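You operate a simulated robot arm through the tools that you are given. There is no shell and no other tool. Be economical: measure what you need, move in short steps, check, and stop when the job is done.

You run a simulated two-armed robot. Do the job below in one go: nothing can be reset, and whatever is moved stays where it is left.

## Task
Take the terminal block from the top of the packing table and leave it on the top of the blue tester. Take the cable clip from the top of the packing table and leave it on top of the yellow cube there. Take the jar and leave it on top of the red wire reel. Close the notice case door. Put the green cartridge from the right bench table on the number eight table patch. Fetch the black relay and set it on the blue batch tray. Take the blue thermometer and put it on the number twelve table patch. Open the top cable drawer. Any order will do. Set down upright: jar.

It is judged by the outcome, as a careful person would: the job done as asked, and still so three seconds after it is handed in. It fails if anything else is knocked over, pushed out of place, dropped, spilled or broken.

## Robot
Two 7-joint arms with three-finger grippers on one trunk, on a base that drives. Base frame: it is fixed to the floor where the robot stands at the start and does not move with it; the origin is under the middle of the robot, x ahead of it, y to its left, z up; the surface under the hand at the start is at about z = 800. Readings come in mm, degrees, newtons and seconds.
The left shoulder is at the start at [70, 165, 1188], the right one opposite. With the tool pointing down near the work surface each hand reaches from about 340 to 860 mm from the robot's upright axis, wherever it stands, measured 20 degrees to its own side. Places, roughly: black relay [500, -4000, 750]; blue batch tray [500, -4250, 750]; blue thermometer [750, -4000, 750]; cable clip (4x3x2 cm) [900, 100, 800]; green cartridge [-2000, 2250, 750]; jar [750, 500, 750]; notice case door [-3500, 4500, 1500]; number eight table patch (29x18 cm) [-2040, -1580, 660]; number twelve table patch (29x18 cm) [-2040, -160, 660]; red wire reel (6x6x5 cm) [600, 400, 800]; terminal block (3x6x3 cm) [700, 0, 800]; top cable drawer [400, -1800, 600]; top of the blue tester [800, 2100, 1100]; yellow cube [750, 500, 750]. Payload 3.91 kg a hand.
The TCP of each hand is the grasp point between the finger pads, 30 mm short of the fingertips. In the tool frame z runs along the fingers and y along their closing line. The gripper opens to 116 mm. The gripper's body begins 73 mm behind the TCP.
Orientation is told as [roll, pitch, yaw] about the base's x, y, z axes, in that order, counted from this pose: with the fingers straight down and closing along the base's y, the tool's x points along the base's -x, its y along +y and its z along -z.

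## Interface
- The arms move only by the tool play_rows. It takes "left_plan", "right_plan" or both (then of equal length, played together; a hand with none holds still); each is a list that holds one entry, the list of rows, each a list of 7 numbers: the shift along the tool's x, y, z in mm, then the turn, a rotation vector about the tool's x, y, z in degrees, then the opening, from 0 (shut) to 1 (fully open). In form: [[[dx, dy, dz, rx, ry, rz, hand], ...]]. A call has 1 to 12 rows; each row is the pose to reach, as a shift and turn from the pose commanded when the call began, along the tool's axes at that moment. Each row takes 0.2 s and may step no farther than 50 mm and 8.6 degrees from the row before; otherwise, or with a gripper value out of range, the whole call is refused. Where a pose cannot be reached the arm comes as near as it can. A force on the tool above 40 N (or 10 N above the force at the start of the call, whichever is more), or a blocked arm, ends the call early, and 0.2 s more pass. Each finger travels about 153 mm/s and halts on what it meets, pressing with about 30 N; the grip force reading is that of the motor and also rises with nothing between the fingers. The clock runs only during rows and for 0.2 s after the last one: add rows that repeat a pose to give the fingers time. The reply holds the time, the measured pose of the TCP, the force on the tool along the base axes, the opening and the grip force, in the units named above and with some noise, with the torque about the TCP (base axes, N m) and any sound that the robot's microphone picked up, and new pictures: "views" is both (left out), scene, wrist or none (wrist: the cameras of the hands that moved).
- Cameras (640 x 400 px; columns grow to the right, rows downward): "scene" is now at [127.7, 32.4, 1499.2]; the picture's right is [0.38, -0.92, 0.00], its down [-0.60, -0.25, -0.76] and it looks along [0.71, 0.29, -0.64] (base axes); focal length 266 px, centre (320, 200). "left" rides on the left gripper at [75, 17, -88] in its tool frame; the picture's right is [-0.22, 0.97, 0.00], its down [-0.70, -0.16, -0.70] and it looks along [-0.68, -0.16, 0.71] (tool axes); focal length 247 px, centre (320, 200). "right" rides on the right gripper at [52, 56, -88] in its tool frame; the picture's right is [-0.73, 0.68, 0.00], its down [-0.49, -0.52, -0.70] and it looks along [-0.48, -0.51, 0.71] (tool axes); focal length 247 px, centre (320, 200). There is no depth. A picture from a camera that has moved, and an enlarged one, comes with that camera's place and axes in the base frame and with its lens.
- raise_lower(by): slides the trunk up (or, below 0, down) by that many mm; the arms and the scene camera ride with it, the base frame stays. It gives what a move gives, with no picture.
- roll_base(legs): drives the robot by 1 to 6 legs, each [ahead, left, turn to the left] in mm, mm and degrees, along the robot's own axes; the way and the turn of a leg run together, so that a leg with both is an arc; at most 1500 mm and 180 degrees a leg. The arms and the cameras ride along, it lands a little off, and it stops where it bumps. It gives what a move gives, and a new picture of the scene camera.
- aim_head(pan, tilt): turns the head with the scene camera to pan (to the left, within 86 degrees either way) and tilt (down, from -29 to 69), counted from straight ahead of the robot. It gives what a move gives, and a new picture of the scene camera.
- inspect(camera, box): a new picture of the part [left, top, right, bottom] of that camera's present view, enlarged. The clock stands still meanwhile.
- close_job(): hands the job in; it is judged then, once.

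Work in short steps. Places have to be worked out from the pictures, the camera data and where the tool is seen: move nearer, look again, correct. Check each grasp and each placing, and mend what went wrong. You have 207 turns and 260 pictures in all, those below and enlarged ones among them. Open the grippers and draw the arms clear of the work before you hand the job in, unless the task says otherwise; then end with one line.

The tools are called as a command line: name --argument value ..., lists and objects as JSON in quotes. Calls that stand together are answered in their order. play_rows: Moves the arms, as the interface text tells. Its arguments: {"type":"object","properties":{"left_plan":{"type":"array","items":{"type":"array","items":{"type":"array","items":{"type":"number"}}}},"right_plan":{"type":"array","items":{"type":"array","items":{"type":"array","items":{"type":"number"}}}},"views":{"type":"string","enum":["both","scene","wrist","none"]}},"required":[]} The other tools are called the same way: raise_lower (by) slides the trunk up or down; roll_base (legs) drives the base; aim_head (pan, tilt) turns the head that bears the scene camera; inspect (camera, box) takes an enlarged picture of a part of a camera's view; close_job () hands the job in.

At the start:

```text
clock: 0.0
left_ee_pos: [487.1, 522.6, 1125.2]
left_ee_rot: [0.1, 0.1, 0.1]
left_contact_force: [-1.0, -0.6, 0.5]
left_moment: [-0.01, 0.01, 0.0]
left_width: 116.2
left_finger_force: 0.1
right_ee_pos: [431.6, -45.9, 1096.7]
right_ee_rot: [0.0, 0.0, -0.1]
right_contact_force: [-0.3, -1.3, 0.5]
right_moment: [0.02, 0.04, -0.01]
right_width: 115.9
right_finger_force: 0.1
trunk travel left (down, up): [-725.0, 115.0]
robot x, y, heading: [-0.8, 3.1, 0.1]
head pan, tilt: [22.4, 40.1]
```

scene: 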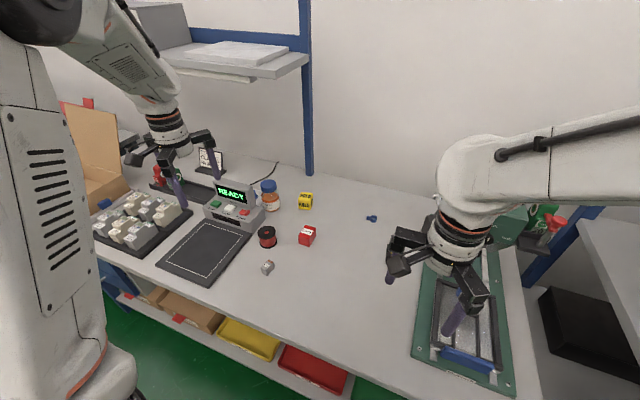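
right: 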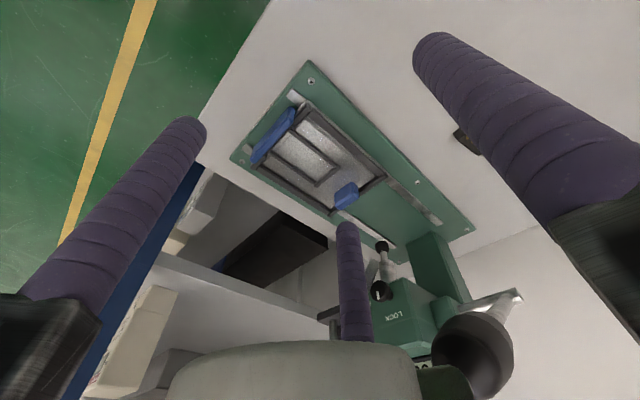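
left: 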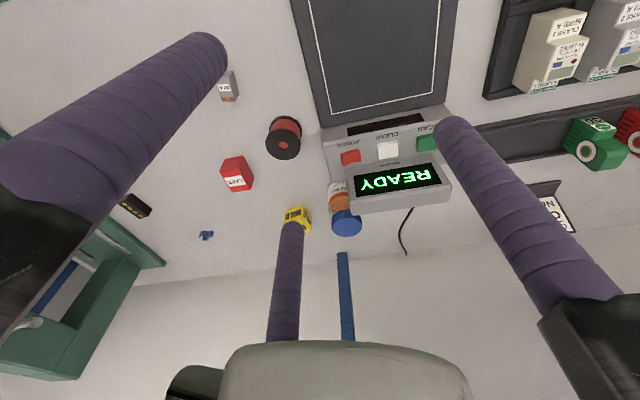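

I'll start by getting an enlarged look at the tabletop from both the scene camera and the left wrist camera.

inspect --camera "scene" --box '[200, 150, 440, 300]'

inspect --camera "left" --box '[80, 50, 400, 250]'

```text
2.67 times, centred on (320, 225) of scene
camera zoom: at [127.7, 32.4, 1499.2], right [0.38, -0.92, 0.0], down [-0.6, -0.25, -0.76], along [0.71, 0.29, -0.64], focal length 708 px, centre (320, 133)
```

zoom: 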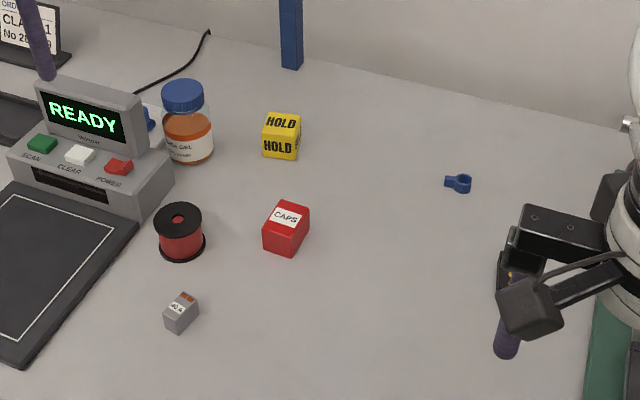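

```text
2.00 times, centred on (240, 150) of left
camera zoom: at [412.7, 538.7, 1212.8], right [0.22, 0.97, 0.0], down [0.7, -0.16, 0.7], along [0.68, -0.16, -0.71], focal length 494 px, centre (480, 300)
```

zoom: 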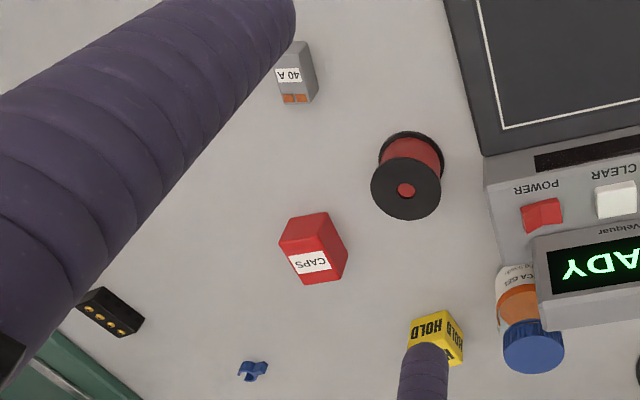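

The terminal block (black with yellow dots) looks to be near (718,27), the clip near (870,125), the cube near (840,387), the reel near (644,443) and the jar near (790,512). Some of these are out of reach, so I'll check the gap between base and table before driving closer.

aim_head --pan 0 --tilt 69

```text
clock: 0.9
left_ee_pos: [488.1, 521.4, 1125.0]
left_ee_rot: [0.0, 0.0, 0.1]
left_contact_force: [0.5, -0.5, 0.2]
left_moment: [0.0, 0.02, 0.0]
left_width: 115.9
left_finger_force: 0.1
right_ee_pos: [432.3, -45.9, 1096.0]
right_ee_rot: [0.0, 0.0, 0.1]
right_contact_force: [-0.4, 0.2, 0.6]
right_moment: [0.0, -0.01, 0.0]
right_width: 115.9
right_finger_force: 0.0
trunk travel left (down, up): [-725.0, 115.0]
robot x, y, heading: [1.0, -1.2, -0.2]
head pan, tilt: [0.0, 68.8]
camera scene: at [105.2, 0.1, 1463.3], right [0.0, -1.0, 0.0], down [-0.93, 0.0, -0.36], along [0.36, 0.0, -0.93], focal length 266 px, centre (320, 200)
```

scene: 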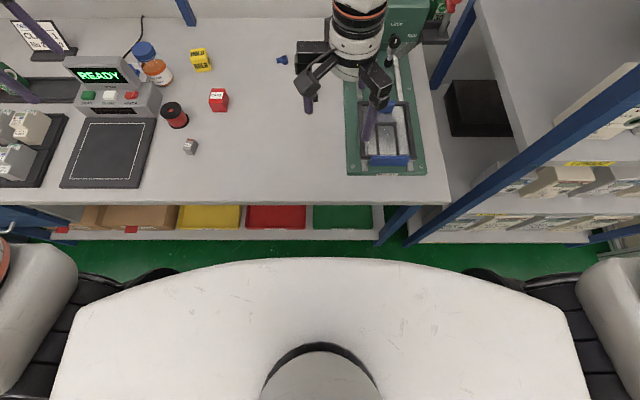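

The base seems to have about 80 mm of clearance before the lower shelf. I'll drive 60 ahead and 40 left, so that the left hand reaches both clip and cube.

roll_base --legs '[[60, 40, 0]]'

```text
clock: 1.9
left_ee_pos: [523.0, 544.9, 1123.9]
left_ee_rot: [-0.1, -0.1, 0.0]
left_contact_force: [-1.0, 0.0, 0.1]
left_moment: [0.01, -0.02, 0.02]
left_width: 116.0
left_finger_force: 0.0
right_ee_pos: [462.3, -29.1, 1094.5]
right_ee_rot: [-0.8, 0.5, -1.1]
right_contact_force: [-6.7, -3.4, 5.3]
right_moment: [0.03, -0.84, -0.46]
right_width: 113.1
right_finger_force: 0.1
trunk travel left (down, up): [-725.0, 115.0]
robot x, y, heading: [35.9, 26.2, -0.1]
head pan, tilt: [0.0, 68.8]
stopped in leg 1: the force on the tool passed its limit at 118 N (the readings are from after the stop); the commanded pose is now the measured one
camera scene: at [139.2, 23.8, 1463.4], right [0.0, -1.0, 0.0], down [-0.93, 0.0, -0.36], along [0.36, 0.0, -0.93], focal length 266 px, centre (320, 200)
```

scene: 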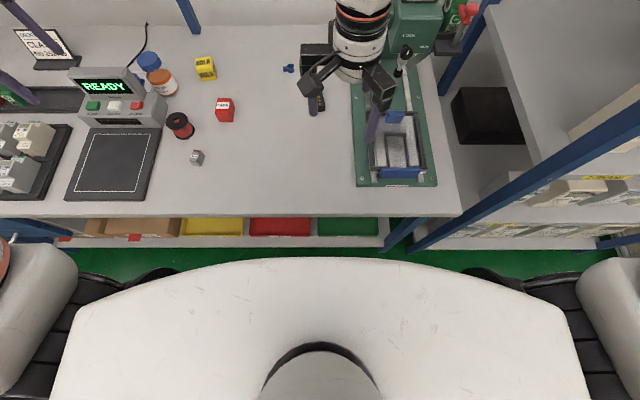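

The right hand struck something, most likely the green press's lever. I'll look through its wrist camera before moving.

inspect --camera "right" --box '[0, 0, 640, 400]'

aim_head --pan -15 --tilt 35

```text
1.00 times, centred on (320, 200) of right (not enlarged: the box is as wide or as high as the picture)
camera zoom: at [412.4, 29.0, 1183.9], right [0.75, 0.67, -0.02], down [0.48, -0.52, 0.7], along [0.46, -0.53, -0.71], focal length 247 px, centre (320, 200)
```

zoom: 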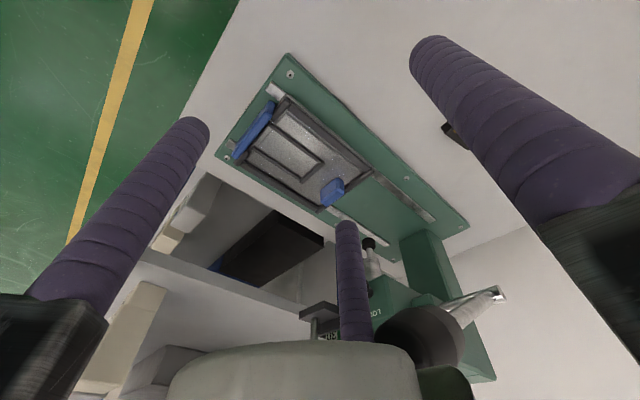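

```text
clock: 2.9
left_ee_pos: [521.6, 544.6, 1125.7]
left_ee_rot: [0.0, -0.2, 0.0]
left_contact_force: [-0.1, -0.1, -0.2]
left_moment: [0.02, -0.01, 0.01]
left_width: 116.1
left_finger_force: 0.0
right_ee_pos: [462.8, -29.5, 1094.5]
right_ee_rot: [-0.8, 0.6, -1.1]
right_contact_force: [-12.1, -9.3, 6.8]
right_moment: [0.29, -1.2, -1.04]
right_width: 112.9
right_finger_force: 0.0
trunk travel left (down, up): [-725.0, 115.0]
robot x, y, heading: [37.2, 23.0, -0.0]
head pan, tilt: [-15.0, 35.0]
camera scene: at [168.3, 0.5, 1507.1], right [-0.26, -0.97, 0.0], down [-0.55, 0.15, -0.82], along [0.79, -0.21, -0.57], focal length 266 px, centre (320, 200)
```

scene: 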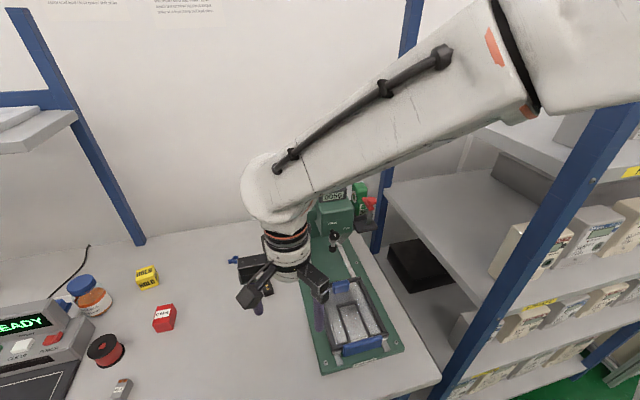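

The right hand is still touching. I'll draw it straight back toward the robot, away from the press.

play_rows --right_plan '[[[20, 0, 0, 0, 0, 0, 1], [50, 0, 0, 0, 0, 0, 1], [80, 0, 0, 0, 0, 0, 1], [80, 0, 0, 0, 0, 0, 1]]]' --views "both"

```text
clock: 3.9
left_ee_pos: [525.2, 546.5, 1123.3]
left_ee_rot: [-0.1, 0.0, 0.0]
left_contact_force: [0.4, 0.5, -0.4]
left_moment: [-0.01, -0.04, -0.01]
left_width: 116.0
left_finger_force: 0.1
right_ee_pos: [386.9, -24.6, 1094.4]
right_ee_rot: [-0.9, 0.7, -1.0]
right_contact_force: [0.7, 0.0, -0.5]
right_moment: [-0.02, -0.01, 0.02]
right_width: 115.7
right_finger_force: 0.0
trunk travel left (down, up): [-725.0, 115.0]
robot x, y, heading: [39.3, 23.3, -0.1]
head pan, tilt: [-15.0, 35.0]
camera scene: at [172.3, 3.6, 1506.9], right [-0.26, -0.97, 0.0], down [-0.55, 0.15, -0.82], along [0.79, -0.21, -0.57], focal length 266 px, centre (320, 200)
camera right: at [335.8, 33.6, 1183.5], right [0.74, 0.67, -0.02], down [0.49, -0.52, 0.7], along [0.46, -0.53, -0.71], focal length 247 px, centre (320, 200)
```

scene: 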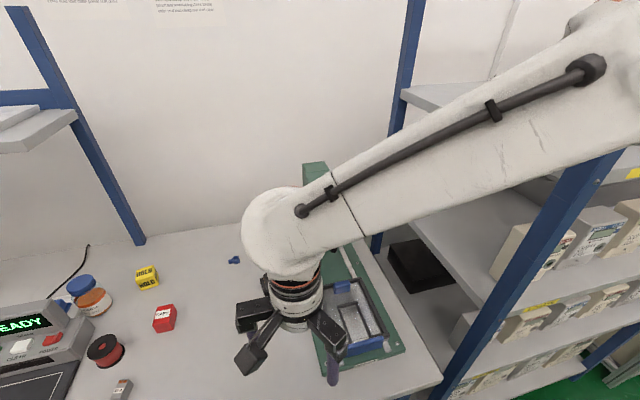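
right: 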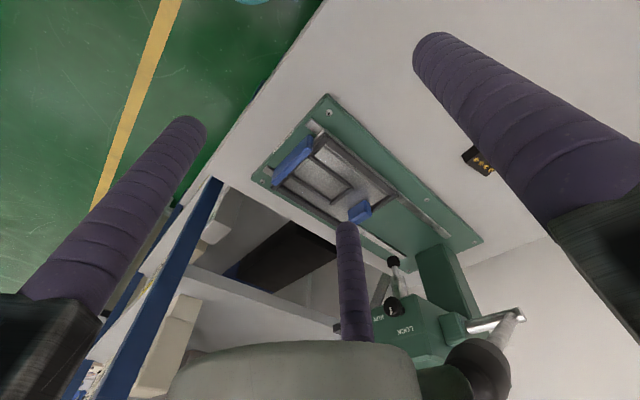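

Contact is gone and nothing looks displaced. I'll drive the rest of the way ahead.

roll_base --legs '[[35, 20, 0]]'

aim_head --pan 20 --tilt 45

```text
clock: 4.8
left_ee_pos: [556.2, 563.9, 1127.9]
left_ee_rot: [0.1, -0.2, -0.1]
left_contact_force: [-0.7, -0.3, 0.9]
left_moment: [0.04, -0.06, 0.0]
left_width: 116.1
left_finger_force: 0.1
right_ee_pos: [415.7, -10.2, 1097.2]
right_ee_rot: [-0.7, 0.5, -1.1]
right_contact_force: [-0.5, 0.0, 0.9]
right_moment: [-0.01, -0.04, -0.03]
right_width: 115.9
right_finger_force: 0.1
trunk travel left (down, up): [-725.0, 115.0]
robot x, y, heading: [71.2, 45.0, 0.0]
head pan, tilt: [-15.0, 35.0]
camera scene: at [200.3, 17.9, 1507.6], right [-0.26, -0.97, 0.0], down [-0.55, 0.15, -0.82], along [0.79, -0.21, -0.57], focal length 266 px, centre (320, 200)
```

scene: 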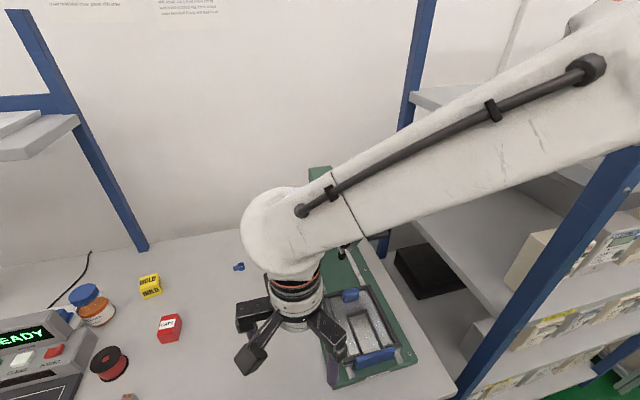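

```text
clock: 5.8
left_ee_pos: [559.0, 566.0, 1125.2]
left_ee_rot: [0.0, 0.0, -0.1]
left_contact_force: [0.3, -0.5, 0.6]
left_moment: [0.0, -0.03, 0.0]
left_width: 115.7
left_finger_force: 0.1
right_ee_pos: [420.3, -7.3, 1096.0]
right_ee_rot: [-0.8, 0.6, -1.1]
right_contact_force: [-1.0, 0.2, -0.1]
right_moment: [0.02, -0.02, 0.0]
right_width: 116.2
right_finger_force: 0.0
trunk travel left (down, up): [-725.0, 115.0]
robot x, y, heading: [70.3, 46.2, -0.3]
head pan, tilt: [20.0, 45.0]
camera scene: at [196.7, 71.5, 1492.2], right [0.34, -0.94, 0.0], down [-0.66, -0.24, -0.71], along [0.67, 0.24, -0.71], focal length 266 px, centre (320, 200)
```

scene: 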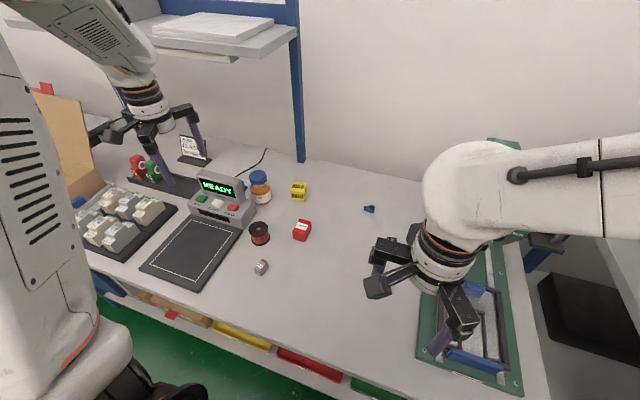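

Now the left hand moves over toward the clip, staying at z≈950.

play_rows --left_plan '[[[-20.2, -36.7, 14.6, 0, 0, 0, 1], [-40.4, -73.4, 29.2, 0, 0, 0, 1], [-60.6, -110, 43.8, 0, 0, 0, 1], [-80.8, -146.7, 58.4, 0, 0, 0, 1], [-101, -183.4, 73, 0, 0, 0, 1], [-121, -220, 87.6, 0, 0, 0, 1], [-141, -256.7, 102, 0, 0, 0, 1], [-161, -293.4, 117, 0, 0, 0, 1], [-181, -330, 131, 0, 0, 0, 1], [-202, -366.7, 146, 0, 0, 0, 1], [-222, -403.4, 160, 0, 0, 0, 1], [-242, -440, 175, 0, 0, 0, 1]]]' --views "wrist"

```text
clock: 8.4
left_ee_pos: [801.2, 124.9, 948.6]
left_ee_rot: [-0.1, 0.1, 0.0]
left_contact_force: [0.0, 0.5, -0.5]
left_moment: [0.0, 0.0, 0.02]
left_width: 116.3
left_finger_force: 0.0
right_ee_pos: [421.2, -8.5, 1095.0]
right_ee_rot: [-0.7, 0.8, -1.2]
right_contact_force: [1.0, -0.4, -1.0]
right_moment: [0.02, -0.01, 0.0]
right_width: 115.8
right_finger_force: 0.1
trunk travel left (down, up): [-725.0, 115.0]
robot x, y, heading: [70.7, 49.5, -0.0]
head pan, tilt: [20.0, 45.0]
camera left: at [726.2, 142.1, 1036.7], right [0.22, 0.97, 0.0], down [0.7, -0.16, 0.7], along [0.68, -0.16, -0.72], focal length 247 px, centre (320, 200)
```

left: 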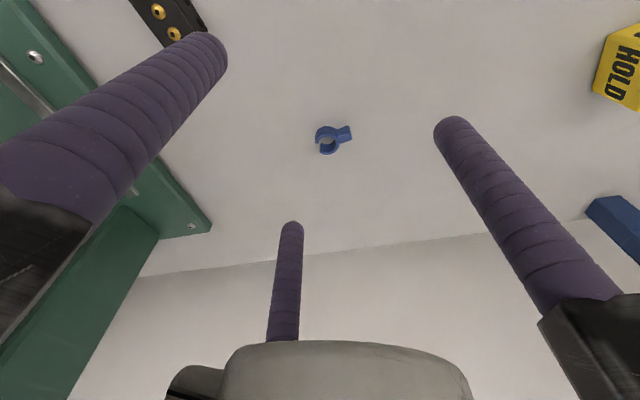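

The clip is clear in view. I want to understand the third purple rod in the wrist view before going down, so I'll zoom in on the hand.

inspect --camera "scene" --box '[300, 120, 460, 220]'

inspect --camera "left" --box '[280, 90, 440, 190]'

```text
4.00 times, centred on (380, 170) of scene
camera zoom: at [199.5, 70.8, 1492.0], right [0.34, -0.94, 0.0], down [-0.67, -0.24, -0.71], along [0.66, 0.24, -0.71], focal length 1062 px, centre (80, 320)
```

zoom: 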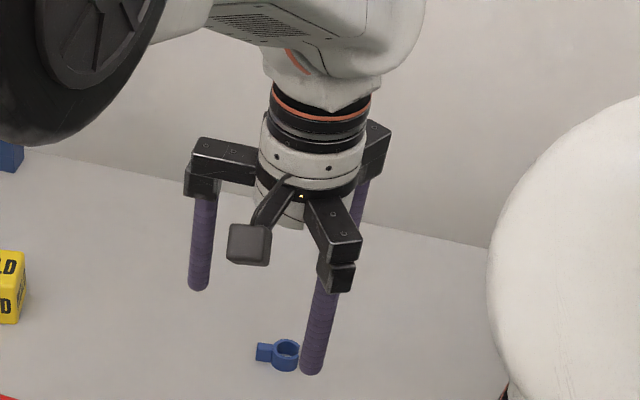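

```text
4.00 times, centred on (360, 140) of left
camera zoom: at [726.2, 142.1, 1036.7], right [0.22, 0.97, 0.0], down [0.7, -0.16, 0.7], along [0.68, -0.16, -0.72], focal length 988 px, centre (160, 440)
```

zoom: 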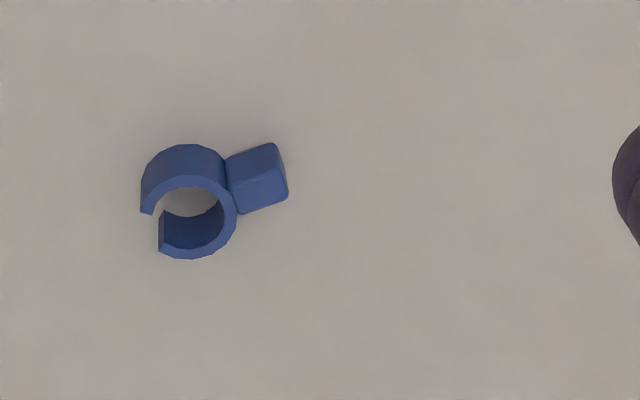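

The gripper visibly has three fingers. I'll close it in the air and look at how the fingers move.

play_rows --left_plan '[[[0, 0, 0, 0, 0, 0, 0.3], [0, 0, 0, 0, 0, 0, 0.3], [0, 0, 0, 0, 0, 0, 0.3]]]' --views "wrist"

inspect --camera "scene" --box '[300, 120, 460, 220]'

```text
clock: 9.2
left_ee_pos: [798.3, 125.4, 949.6]
left_ee_rot: [0.0, -0.1, -0.1]
left_contact_force: [0.2, 0.3, 0.3]
left_moment: [0.01, -0.03, 0.05]
left_width: 34.9
left_finger_force: 0.0
right_ee_pos: [420.1, -7.1, 1095.4]
right_ee_rot: [-0.9, 0.7, -1.2]
right_contact_force: [0.1, -0.8, -0.4]
right_moment: [-0.02, -0.04, -0.04]
right_width: 116.3
right_finger_force: 0.0
trunk travel left (down, up): [-725.0, 115.0]
robot x, y, heading: [74.1, 43.5, -0.3]
head pan, tilt: [20.0, 45.0]
camera left: at [724.4, 143.4, 1037.6], right [0.23, 0.97, 0.0], down [0.7, -0.16, 0.7], along [0.68, -0.16, -0.71], focal length 247 px, centre (320, 200)
```

left: 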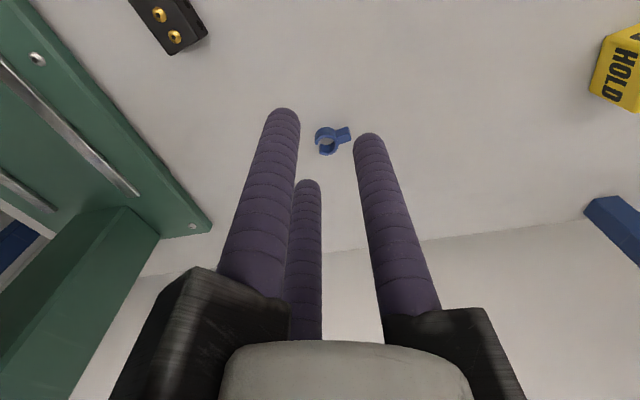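

```text
4.00 times, centred on (380, 170) of scene
camera zoom: at [197.3, 72.4, 1492.1], right [0.34, -0.94, 0.0], down [-0.66, -0.24, -0.71], along [0.66, 0.24, -0.71], focal length 1062 px, centre (80, 320)
```

zoom: 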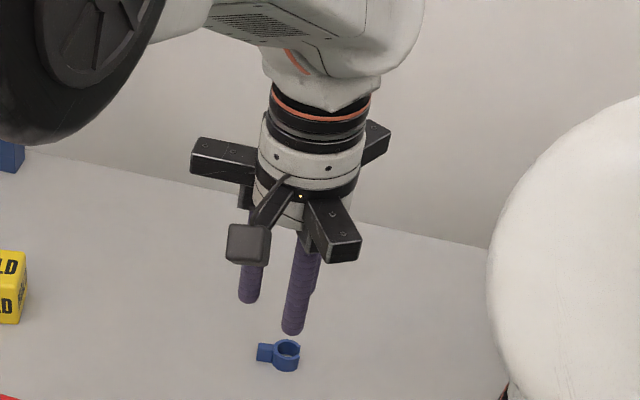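

It is a centric three-jaw hand, with fingers at tool +y and at ±x/−y. The clip's tab points along +y, so one finger will take the tab end and the pair will take the ring. I'll move above (852,127) and re-check.

play_rows --left_plan '[[[-20, 0, 20, 0, 0, 0, 0.6], [-40, 1, 45, 0, 0, 0, 0.6], [-54, 2, 75, 0, 0, 0, 0.6], [-54, 2, 75, 0, 0, 0, 0.6]]]' --views "wrist"

inspect --camera "scene" --box '[300, 120, 460, 220]'

```text
clock: 10.2
left_ee_pos: [853.3, 129.2, 874.1]
left_ee_rot: [0.0, 0.0, -0.1]
left_contact_force: [0.6, -0.1, 0.7]
left_moment: [0.02, -0.01, -0.01]
left_width: 69.5
left_finger_force: 0.1
right_ee_pos: [419.1, -8.1, 1096.1]
right_ee_rot: [-0.8, 0.8, -1.0]
right_contact_force: [0.0, -0.2, 0.2]
right_moment: [-0.01, -0.01, -0.02]
right_width: 115.9
right_finger_force: 0.1
trunk travel left (down, up): [-725.0, 115.0]
robot x, y, heading: [72.8, 46.3, -0.2]
head pan, tilt: [20.0, 45.0]
camera left: at [778.7, 145.3, 961.8], right [0.23, 0.97, 0.0], down [0.7, -0.16, 0.7], along [0.68, -0.16, -0.71], focal length 247 px, centre (320, 200)
```

left: 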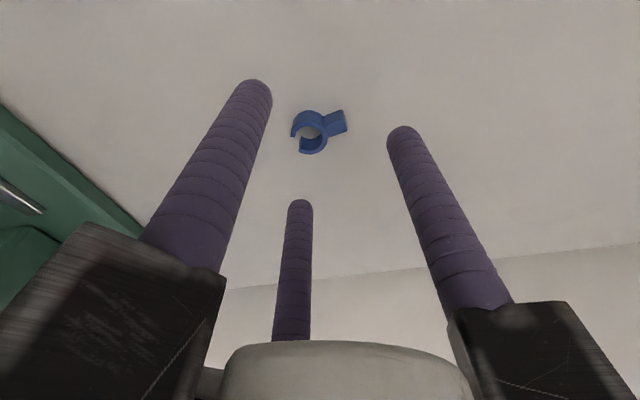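

```text
4.00 times, centred on (380, 170) of scene
camera zoom: at [197.0, 72.0, 1492.2], right [0.34, -0.94, 0.0], down [-0.66, -0.24, -0.71], along [0.67, 0.24, -0.71], focal length 1062 px, centre (80, 320)
```

zoom: 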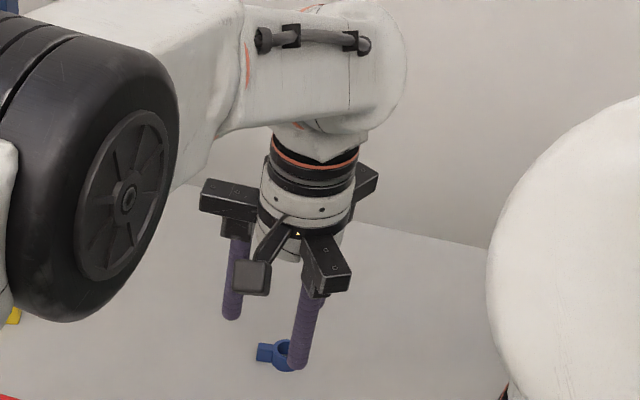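

The clip's ring is at about (857,120) and the tab at (854,139), so the hand is well centred. I'll go down and close.

play_rows --left_plan '[[[-2, 0, 20, 0, 0, 0, 0.6], [-2, 0, 38, 0, 0, 0, 0.6], [-2, 0, 38, 0, 0, 0, 0.4], [-2, 0, 38, 0, 0, 0, 0.15], [-2, 0, 38, 0, 0, 0, 0.0], [-2, 0, 38, 0, 0, 0, 0.0], [-2, 0, 38, 0, 0, 0, 0.0]]]' --views "wrist"

```text
clock: 11.8
left_ee_pos: [855.0, 127.8, 837.3]
left_ee_rot: [0.1, -0.1, -0.1]
left_contact_force: [-0.4, 1.1, 1.1]
left_moment: [0.03, 0.06, 0.0]
left_width: 25.8
left_finger_force: 29.6
right_ee_pos: [419.3, -6.6, 1095.5]
right_ee_rot: [-0.9, 0.7, -1.1]
right_contact_force: [-0.3, -0.3, -0.7]
right_moment: [0.0, -0.02, 0.0]
right_width: 116.4
right_finger_force: 0.1
trunk travel left (down, up): [-725.0, 115.0]
robot x, y, heading: [71.2, 43.0, 0.2]
head pan, tilt: [20.0, 45.0]
camera left: at [780.7, 144.5, 925.6], right [0.23, 0.97, 0.0], down [0.7, -0.16, 0.7], along [0.68, -0.16, -0.71], focal length 247 px, centre (320, 200)
```

left: 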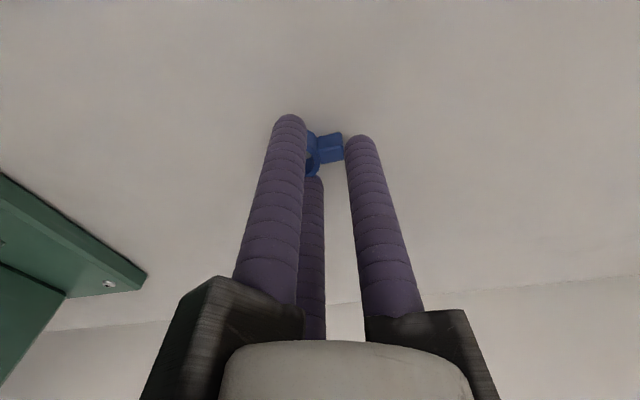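

The clip is gripped. I'll lift it and carry it toward the cube at height.

play_rows --left_plan '[[[0, 0, -45, 0, 0, 0, 0], [0, 0, -90, 0, 0, 0, 0], [0, 40, -115, 0, 0, 0, 0], [0, 80, -120, 0, 0, 0, 0], [0, 125, -120, 0, 0, 0, 0], [0, 170, -120, 0, 0, 0, 0], [5, 200, -120, 0, 0, 0, 0], [10, 220, -120, 0, 0, 0, 0], [10, 220, -120, 0, 0, 0, 0]]]' --views "wrist"

inspect --camera "scene" --box '[220, 110, 380, 210]'

```text
clock: 13.8
left_ee_pos: [848.8, 346.7, 957.0]
left_ee_rot: [0.0, 0.0, -0.1]
left_contact_force: [0.0, -0.5, 0.1]
left_moment: [0.01, -0.02, 0.03]
left_width: 25.2
left_finger_force: 29.7
right_ee_pos: [420.5, -7.0, 1095.3]
right_ee_rot: [-0.8, 0.6, -1.1]
right_contact_force: [0.5, -0.1, 0.3]
right_moment: [-0.05, -0.06, -0.02]
right_width: 115.9
right_finger_force: 0.0
trunk travel left (down, up): [-725.0, 115.0]
robot x, y, heading: [71.5, 46.3, -0.4]
head pan, tilt: [20.0, 45.0]
camera left: at [773.7, 363.9, 1044.9], right [0.23, 0.97, 0.0], down [0.7, -0.16, 0.7], along [0.68, -0.16, -0.71], focal length 247 px, centre (320, 200)
```

left: 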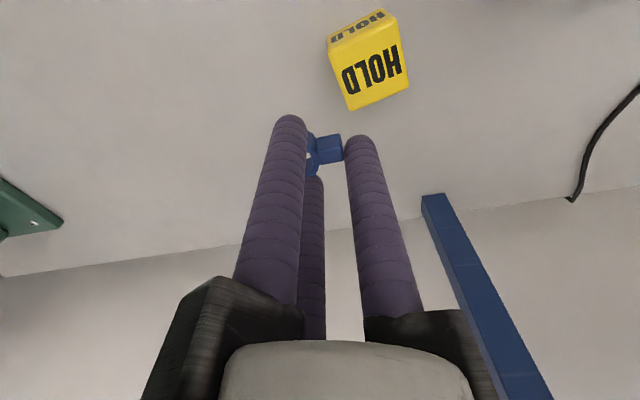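

```text
4.00 times, centred on (300, 160) of scene
camera zoom: at [197.9, 71.9, 1492.1], right [0.34, -0.94, 0.0], down [-0.67, -0.24, -0.71], along [0.66, 0.24, -0.71], focal length 1062 px, centre (400, 360)
```

zoom: 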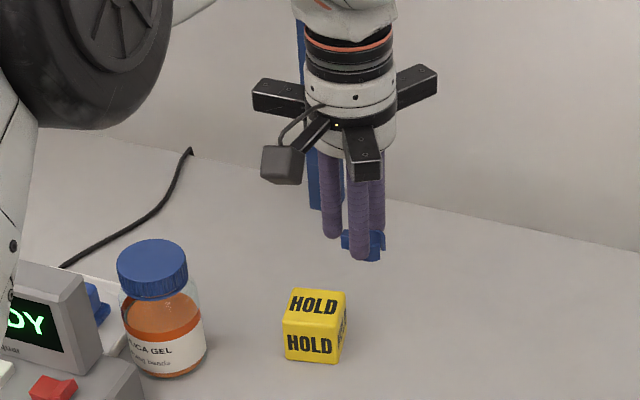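

The cube top is centred near (837,386) at z≈850. I'll go above it and down gently to TCP z≈889.

play_rows --left_plan '[[[6, 25, 0, 0, 0, 0, 0], [12, 42, 10, 0, 0, 0, 0], [12, 42, 40, 0, 0, 0, 0], [12, 42, 60, 0, 0, 0, 0], [12, 42, 66, 0, 0, 0, 0], [12, 42, 66, 0, 0, 0, 0]]]' --views "wrist"

inspect --camera "scene" --box '[240, 140, 360, 215]'

```text
clock: 15.2
left_ee_pos: [836.2, 389.3, 889.9]
left_ee_rot: [0.0, 0.0, -0.1]
left_contact_force: [0.1, 0.5, -0.2]
left_moment: [0.04, 0.0, 0.01]
left_width: 25.2
left_finger_force: 30.2
right_ee_pos: [420.4, -6.9, 1095.0]
right_ee_rot: [-1.0, 0.6, -1.1]
right_contact_force: [0.4, 0.4, -0.1]
right_moment: [0.0, 0.01, -0.01]
right_width: 116.0
right_finger_force: 0.0
trunk travel left (down, up): [-725.0, 115.0]
robot x, y, heading: [72.7, 46.7, -0.1]
head pan, tilt: [20.0, 45.0]
camera left: at [761.6, 406.1, 978.3], right [0.23, 0.97, 0.0], down [0.7, -0.16, 0.7], along [0.68, -0.16, -0.71], focal length 247 px, centre (320, 200)
```

left: 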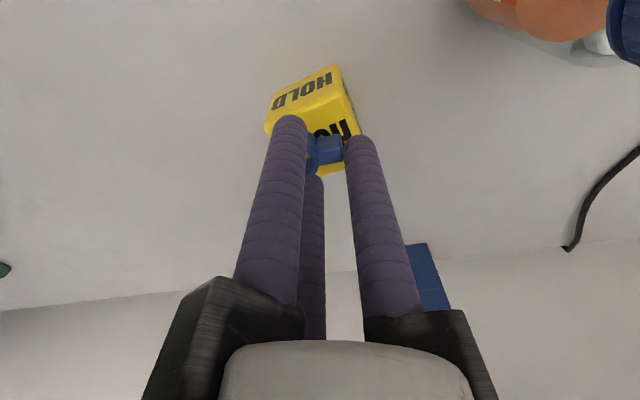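

```text
5.33 times, centred on (300, 178) of scene
camera zoom: at [197.9, 72.1, 1492.1], right [0.34, -0.94, 0.0], down [-0.67, -0.24, -0.71], along [0.66, 0.24, -0.71], focal length 1416 px, centre (427, 320)
```

zoom: 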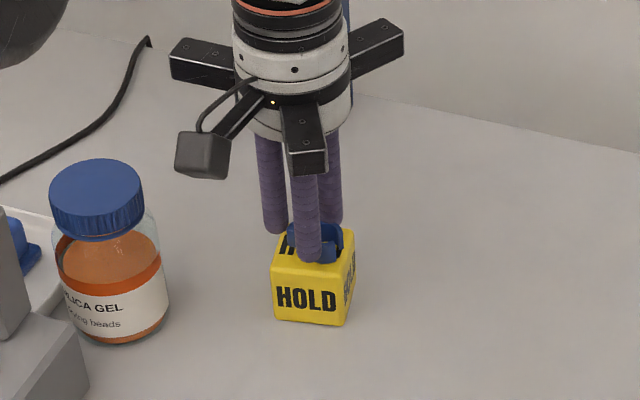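

The clip is nicely over the top face, so I'll lower a few millimetres to touch and then release.

play_rows --left_plan '[[[0, 0, 2, 0, 0, 0, 0], [0, 0, 3.5, 0, 0, 0, 0], [0, 0, 3.5, 0, 0, 0, 0]]]' --views "none"

```text
clock: 16.0
left_ee_pos: [836.4, 389.0, 887.0]
left_ee_rot: [0.0, -0.1, 0.0]
left_contact_force: [-0.6, 0.7, 2.4]
left_moment: [0.02, 0.03, 0.01]
left_width: 25.1
left_finger_force: 30.2
right_ee_pos: [420.6, -6.7, 1095.7]
right_ee_rot: [-0.9, 0.7, -1.1]
right_contact_force: [-0.1, -0.8, 0.4]
right_moment: [0.03, 0.0, 0.02]
right_width: 116.1
right_finger_force: 0.0
trunk travel left (down, up): [-725.0, 115.0]
robot x, y, heading: [73.4, 42.5, 0.2]
head pan, tilt: [20.0, 45.0]
```

Contact shows (2.4 N), so I'll release and rise straight up.

play_rows --left_plan '[[[0, 0, 0, 0, 0, 0, 0.4], [0, 0, 0, 0, 0, 0, 0.55], [0, 0, -5, 0, 0, 0, 0.55], [0, 0, -35, 0, 0, 0, 0.55], [0, 0, -80, 0, 0, 0, 0.55], [0, 0, -120, 0, 0, 0, 0.55]]]' --views "wrist"

inspect --camera "scene" --box '[240, 140, 360, 215]'

```text
clock: 17.4
left_ee_pos: [833.8, 389.1, 1008.6]
left_ee_rot: [-0.1, 0.0, 0.0]
left_contact_force: [0.0, -0.2, -0.5]
left_moment: [-0.01, 0.01, 0.02]
left_width: 63.8
left_finger_force: 0.0
right_ee_pos: [418.9, -6.3, 1096.3]
right_ee_rot: [-0.8, 0.7, -1.1]
right_contact_force: [-0.4, 0.3, 0.2]
right_moment: [0.02, -0.02, 0.02]
right_width: 116.1
right_finger_force: 0.1
trunk travel left (down, up): [-725.0, 115.0]
robot x, y, heading: [69.1, 45.0, 0.2]
head pan, tilt: [20.0, 45.0]
camera left: at [759.6, 406.2, 1096.9], right [0.22, 0.97, 0.0], down [0.7, -0.16, 0.7], along [0.68, -0.16, -0.71], focal length 247 px, centre (320, 200)
```

left: 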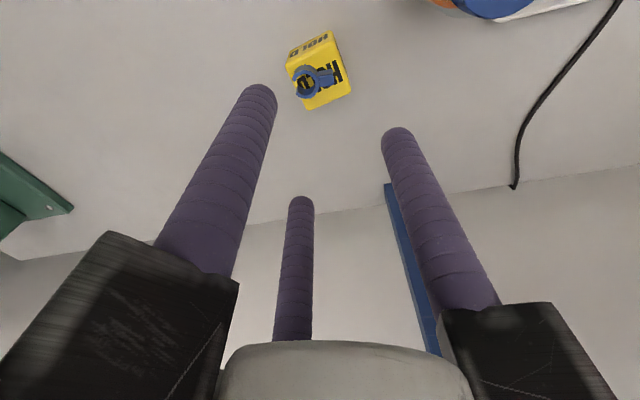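

```text
5.33 times, centred on (300, 178) of scene
camera zoom: at [196.8, 71.7, 1492.1], right [0.34, -0.94, 0.0], down [-0.66, -0.24, -0.71], along [0.67, 0.24, -0.71], focal length 1416 px, centre (427, 320)
```

zoom: 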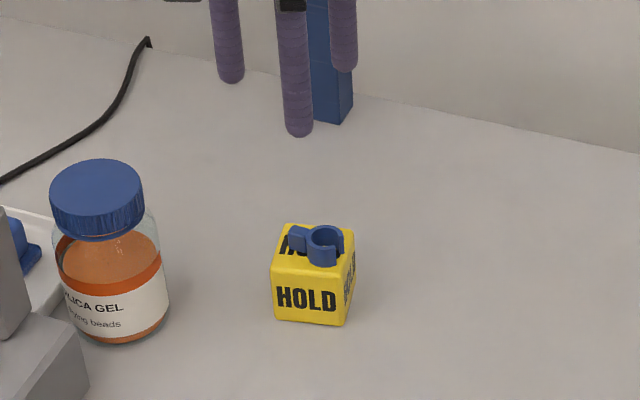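

The clip rests on the cube. Next is the jar, at about (786,519), diameter ~75, top ~894. I'll back the hand off to look at it and its neighbours.

play_rows --left_plan '[[[40, 0, 0, 0, 0, 0, 1], [80, 20, 0, 0, 0, 0, 1], [110, 50, 0, 0, 0, 0, 1], [120, 90, -5, 0, 0, 0, 1], [120, 110, -10, 0, 0, 0, 1], [120, 110, -10, 0, 0, 0, 1]]]' --views "both"

inspect --camera "left" --box '[260, 0, 580, 200]'

```text
clock: 18.8
left_ee_pos: [715.1, 498.4, 1016.2]
left_ee_rot: [0.1, 0.1, -0.1]
left_contact_force: [0.1, 0.4, -0.4]
left_moment: [-0.04, 0.02, -0.02]
left_width: 116.1
left_finger_force: 0.1
right_ee_pos: [419.7, -6.7, 1094.9]
right_ee_rot: [-0.8, 0.7, -1.1]
right_contact_force: [0.6, 0.0, -0.1]
right_moment: [-0.02, 0.0, -0.02]
right_width: 115.9
right_finger_force: 0.0
trunk travel left (down, up): [-725.0, 115.0]
robot x, y, heading: [72.6, 43.6, -0.4]
head pan, tilt: [20.0, 45.0]
camera scene: at [197.9, 71.7, 1492.1], right [0.34, -0.94, 0.0], down [-0.67, -0.24, -0.71], along [0.66, 0.24, -0.71], focal length 266 px, centre (320, 200)
camera left: at [640.3, 516.3, 1104.6], right [0.23, 0.97, 0.0], down [0.7, -0.16, 0.7], along [0.68, -0.16, -0.71], focal length 247 px, centre (320, 200)
```

scene: 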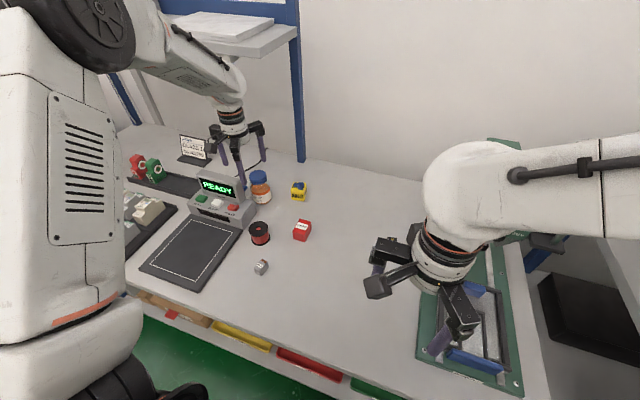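
left: 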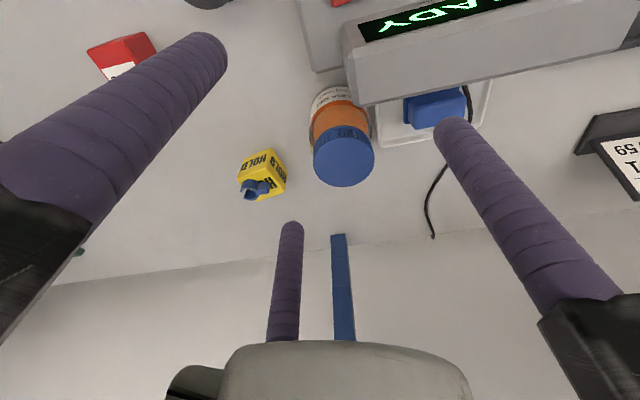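

```text
2.00 times, centred on (420, 100) of left
camera zoom: at [640.3, 516.3, 1104.6], right [0.23, 0.97, 0.0], down [0.7, -0.16, 0.7], along [0.68, -0.16, -0.71], focal length 494 px, centre (120, 400)
```

zoom: 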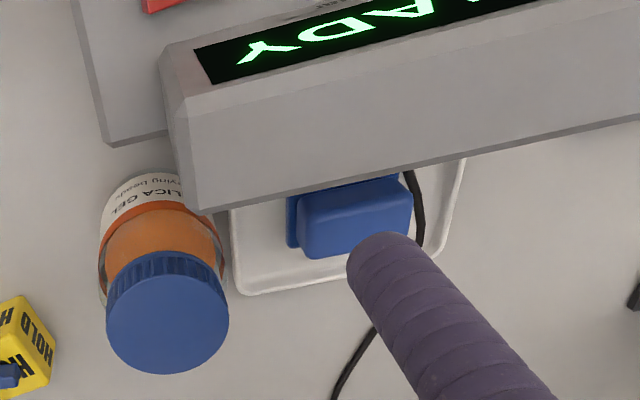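

The lid centre is at about (788,507), and the console corner sits neatly between two fingers with the current orientation. The shelf overhangs at z≈1280, so I'll lower first, then move forward over the lid.

play_rows --left_plan '[[[-10, 0, 30, 0, 0, 0, 1], [-20, 0, 66, 0, 0, 0, 1], [-50, 5, 66, 0, 0, 0, 1], [-73, 9, 66, 0, 0, 0, 1], [-73, 9, 66, 0, 0, 0, 0.9], [-73, 9, 66, 0, 0, 0, 0.9]]]' --views "both"

inspect --camera "scene" --box '[200, 50, 360, 250]'

```text
clock: 20.2
left_ee_pos: [788.4, 508.5, 952.1]
left_ee_rot: [-0.1, 0.0, -0.1]
left_contact_force: [0.7, -0.4, 0.1]
left_moment: [0.02, -0.02, 0.01]
left_width: 104.5
left_finger_force: 0.0
right_ee_pos: [421.2, -7.1, 1095.1]
right_ee_rot: [-1.0, 0.7, -1.1]
right_contact_force: [0.6, -0.4, -0.4]
right_moment: [-0.04, 0.0, 0.02]
right_width: 116.1
right_finger_force: 0.2
trunk travel left (down, up): [-725.0, 115.0]
robot x, y, heading: [70.1, 44.7, 0.1]
head pan, tilt: [20.0, 45.0]
camera scene: at [197.8, 72.2, 1492.1], right [0.34, -0.94, 0.0], down [-0.67, -0.24, -0.71], along [0.66, 0.24, -0.71], focal length 266 px, centre (320, 200)
camera left: at [714.6, 526.1, 1039.9], right [0.23, 0.97, 0.0], down [0.7, -0.16, 0.7], along [0.68, -0.16, -0.71], focal length 247 px, centre (320, 200)
```

scene: 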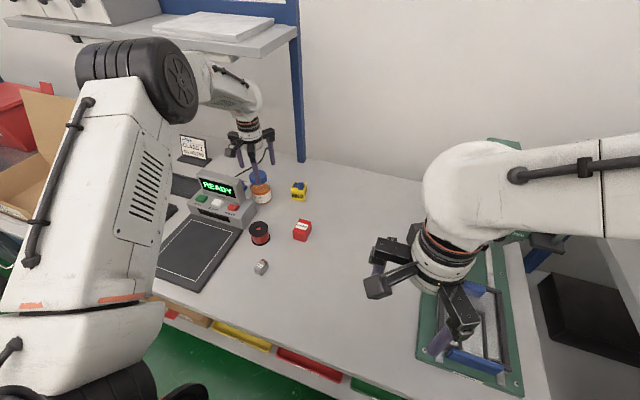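
left: 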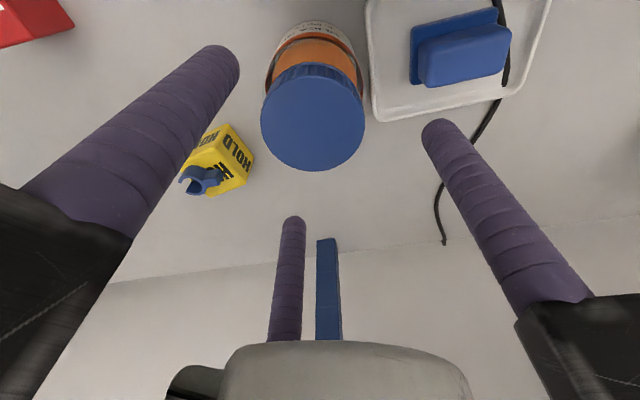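

```text
2.00 times, centred on (280, 150) of scene
camera zoom: at [197.8, 72.2, 1492.1], right [0.34, -0.94, 0.0], down [-0.67, -0.24, -0.71], along [0.66, 0.24, -0.71], focal length 531 px, centre (400, 300)
```

zoom: 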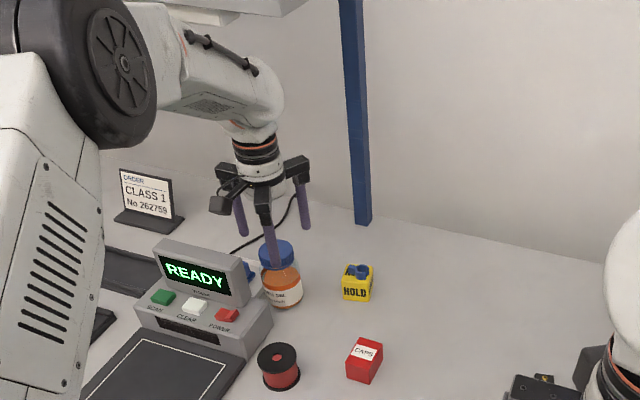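

The lid centre refines to about (781,506). I'll shift a bit and descend part way to check.

play_rows --left_plan '[[[7, -2, 0, 0, 0, 0, 0.9], [7, -2, 20, 0, 0, 0, 0.9], [7, -2, 40, 0, 0, 0, 0.9], [7, -2, 40, 0, 0, 0, 0.9]]]' --views "wrist"

inspect --camera "scene" --box '[220, 110, 340, 210]'

```text
clock: 21.2
left_ee_pos: [781.7, 507.3, 913.3]
left_ee_rot: [0.0, 0.0, -0.1]
left_contact_force: [-0.5, 0.5, 0.5]
left_moment: [-0.01, 0.02, -0.01]
left_width: 104.3
left_finger_force: 0.1
right_ee_pos: [419.5, -7.1, 1095.5]
right_ee_rot: [-0.8, 0.6, -1.1]
right_contact_force: [0.4, 1.2, -0.2]
right_moment: [0.0, 0.02, 0.04]
right_width: 115.9
right_finger_force: 0.1
trunk travel left (down, up): [-725.0, 115.0]
robot x, y, heading: [69.9, 43.3, 0.3]
head pan, tilt: [20.0, 45.0]
camera left: at [706.7, 524.8, 1000.4], right [0.23, 0.97, 0.0], down [0.7, -0.16, 0.7], along [0.68, -0.16, -0.71], focal length 247 px, centre (320, 200)
```

left: 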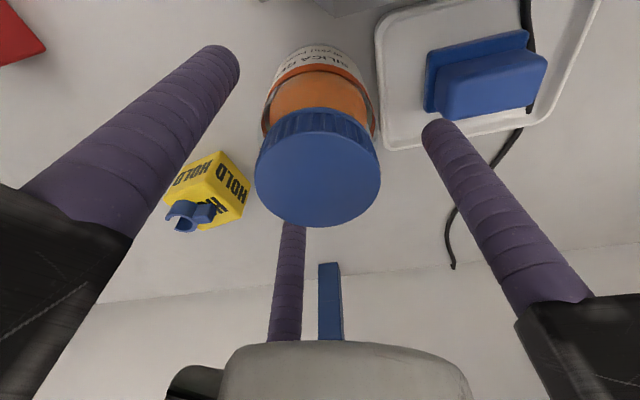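

```text
4.00 times, centred on (280, 160) of scene
camera zoom: at [196.9, 71.8, 1492.2], right [0.34, -0.94, 0.0], down [-0.66, -0.24, -0.71], along [0.67, 0.24, -0.71], focal length 1062 px, centre (480, 360)
```

zoom: 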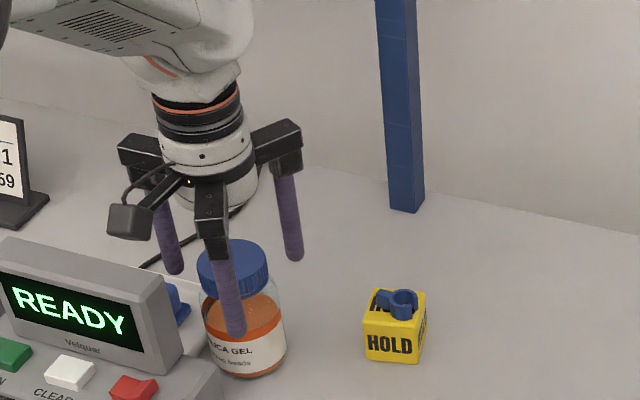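

The lid top appears to be at about z 908. I'll grip the glass body just below the lid (TCP z≈885), centred on (780,505).

play_rows --left_plan '[[[1, -2, 14, 0, 0, 0, 0.9], [1, -2, 28, 0, 0, 0, 0.9], [1, -2, 28, 0, 0, 0, 0.75], [1, -2, 28, 0, 0, 0, 0.65], [1, -2, 28, 0, 0, 0, 0.5], [1, -2, 28, 0, 0, 0, 0.4], [1, -2, 28, 0, 0, 0, 0.4]]]' --views "wrist"

inspect --camera "scene" --box '[220, 110, 340, 210]'

```text
clock: 22.8
left_ee_pos: [781.6, 504.0, 884.1]
left_ee_rot: [0.0, 0.0, -0.1]
left_contact_force: [-0.9, 0.9, 2.5]
left_moment: [-0.03, -0.01, -0.01]
left_width: 66.8
left_finger_force: 30.3
right_ee_pos: [420.4, -5.8, 1096.0]
right_ee_rot: [-0.9, 0.7, -1.1]
right_contact_force: [-0.6, -0.3, -0.5]
right_moment: [-0.02, 0.0, 0.02]
right_width: 116.1
right_finger_force: 0.1
trunk travel left (down, up): [-725.0, 115.0]
robot x, y, heading: [72.6, 44.9, -0.2]
head pan, tilt: [20.0, 45.0]
camera left: at [705.7, 522.3, 971.6], right [0.22, 0.97, 0.0], down [0.7, -0.16, 0.7], along [0.68, -0.16, -0.71], focal length 247 px, centre (320, 200)
```

left: 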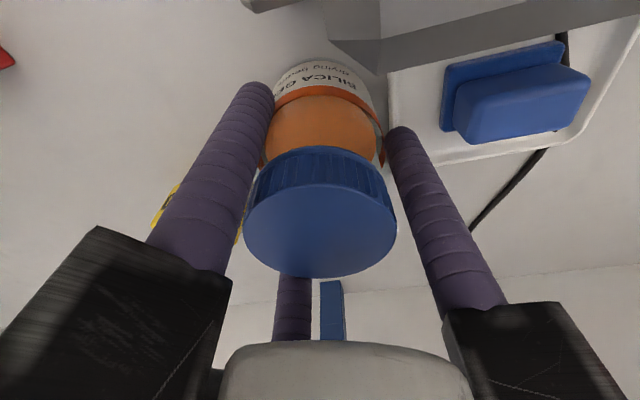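

```text
4.00 times, centred on (280, 160) of scene
camera zoom: at [197.5, 72.2, 1492.1], right [0.34, -0.94, 0.0], down [-0.66, -0.24, -0.71], along [0.66, 0.24, -0.71], focal length 1062 px, centre (480, 360)
```

zoom: 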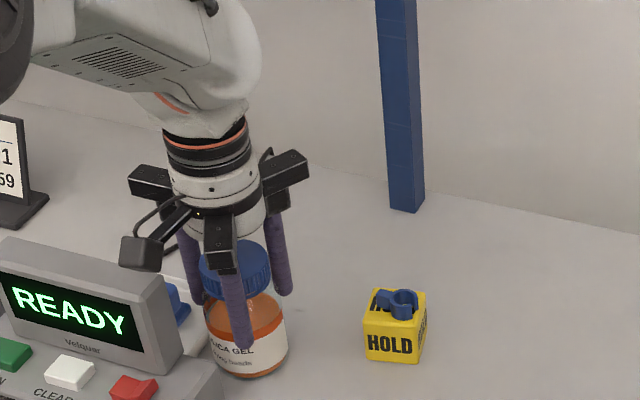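

The jar is gripped (width 67). I'll lift it straight up, then move right, clear of the console.

play_rows --left_plan '[[[0, 0, -15, 0, 0, 0, 0.4], [0, 0, -40, 0, 0, 0, 0.4], [0, 0, -70, 0, 0, 0, 0.4], [0, -30, -75, 0, 0, 0, 0.4], [0, -61, -75, 0, 0, 0, 0.4], [30, -61, -80, 0, 0, 0, 0.4], [60, -61, -85, 0, 0, 0, 0.4], [60, -61, -85, 0, 0, 0, 0.4]]]' --views "both"

inspect --camera "scene" --box '[180, 110, 340, 280]'

```text
clock: 24.6
left_ee_pos: [721.7, 443.6, 966.1]
left_ee_rot: [0.0, 0.1, 0.0]
left_contact_force: [0.8, 0.3, -2.8]
left_moment: [0.0, 0.06, -0.04]
left_width: 67.0
left_finger_force: 30.0
right_ee_pos: [421.8, -6.1, 1094.0]
right_ee_rot: [-0.9, 0.8, -1.1]
right_contact_force: [0.0, -0.6, -0.7]
right_moment: [0.0, 0.05, -0.02]
right_width: 116.3
right_finger_force: 0.1
trunk travel left (down, up): [-725.0, 115.0]
robot x, y, heading: [73.7, 45.0, -0.1]
head pan, tilt: [20.0, 45.0]
camera scene: at [199.5, 72.4, 1491.9], right [0.34, -0.94, 0.0], down [-0.67, -0.24, -0.71], along [0.66, 0.24, -0.71], focal length 266 px, centre (320, 200)
camera left: at [647.1, 460.8, 1054.2], right [0.22, 0.97, 0.0], down [0.7, -0.16, 0.7], along [0.68, -0.16, -0.72], focal length 247 px, centre (320, 200)
```

scene: 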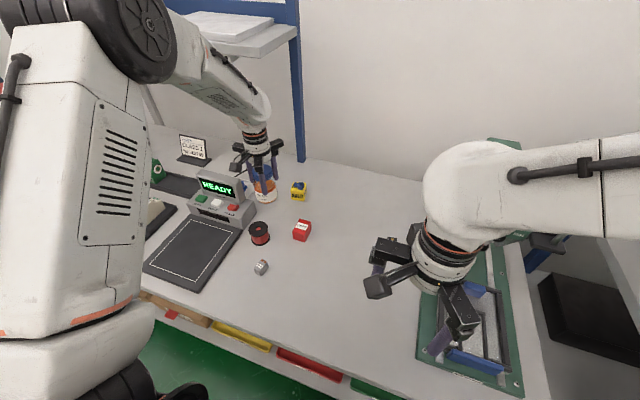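
left: 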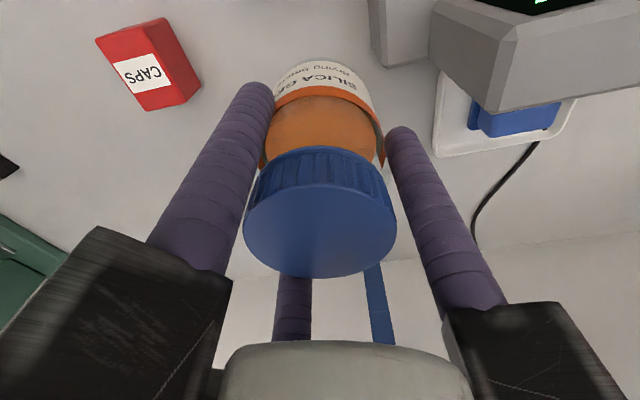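

```text
2.35 times, centred on (260, 195) of scene
camera zoom: at [199.5, 72.4, 1491.9], right [0.34, -0.94, 0.0], down [-0.67, -0.24, -0.71], along [0.66, 0.24, -0.71], focal length 625 px, centre (461, 212)
```

zoom: 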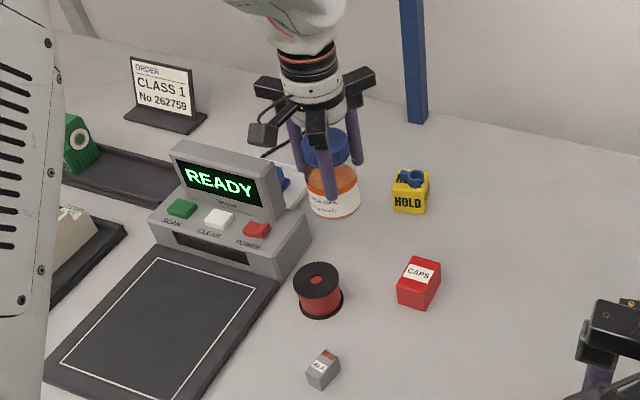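

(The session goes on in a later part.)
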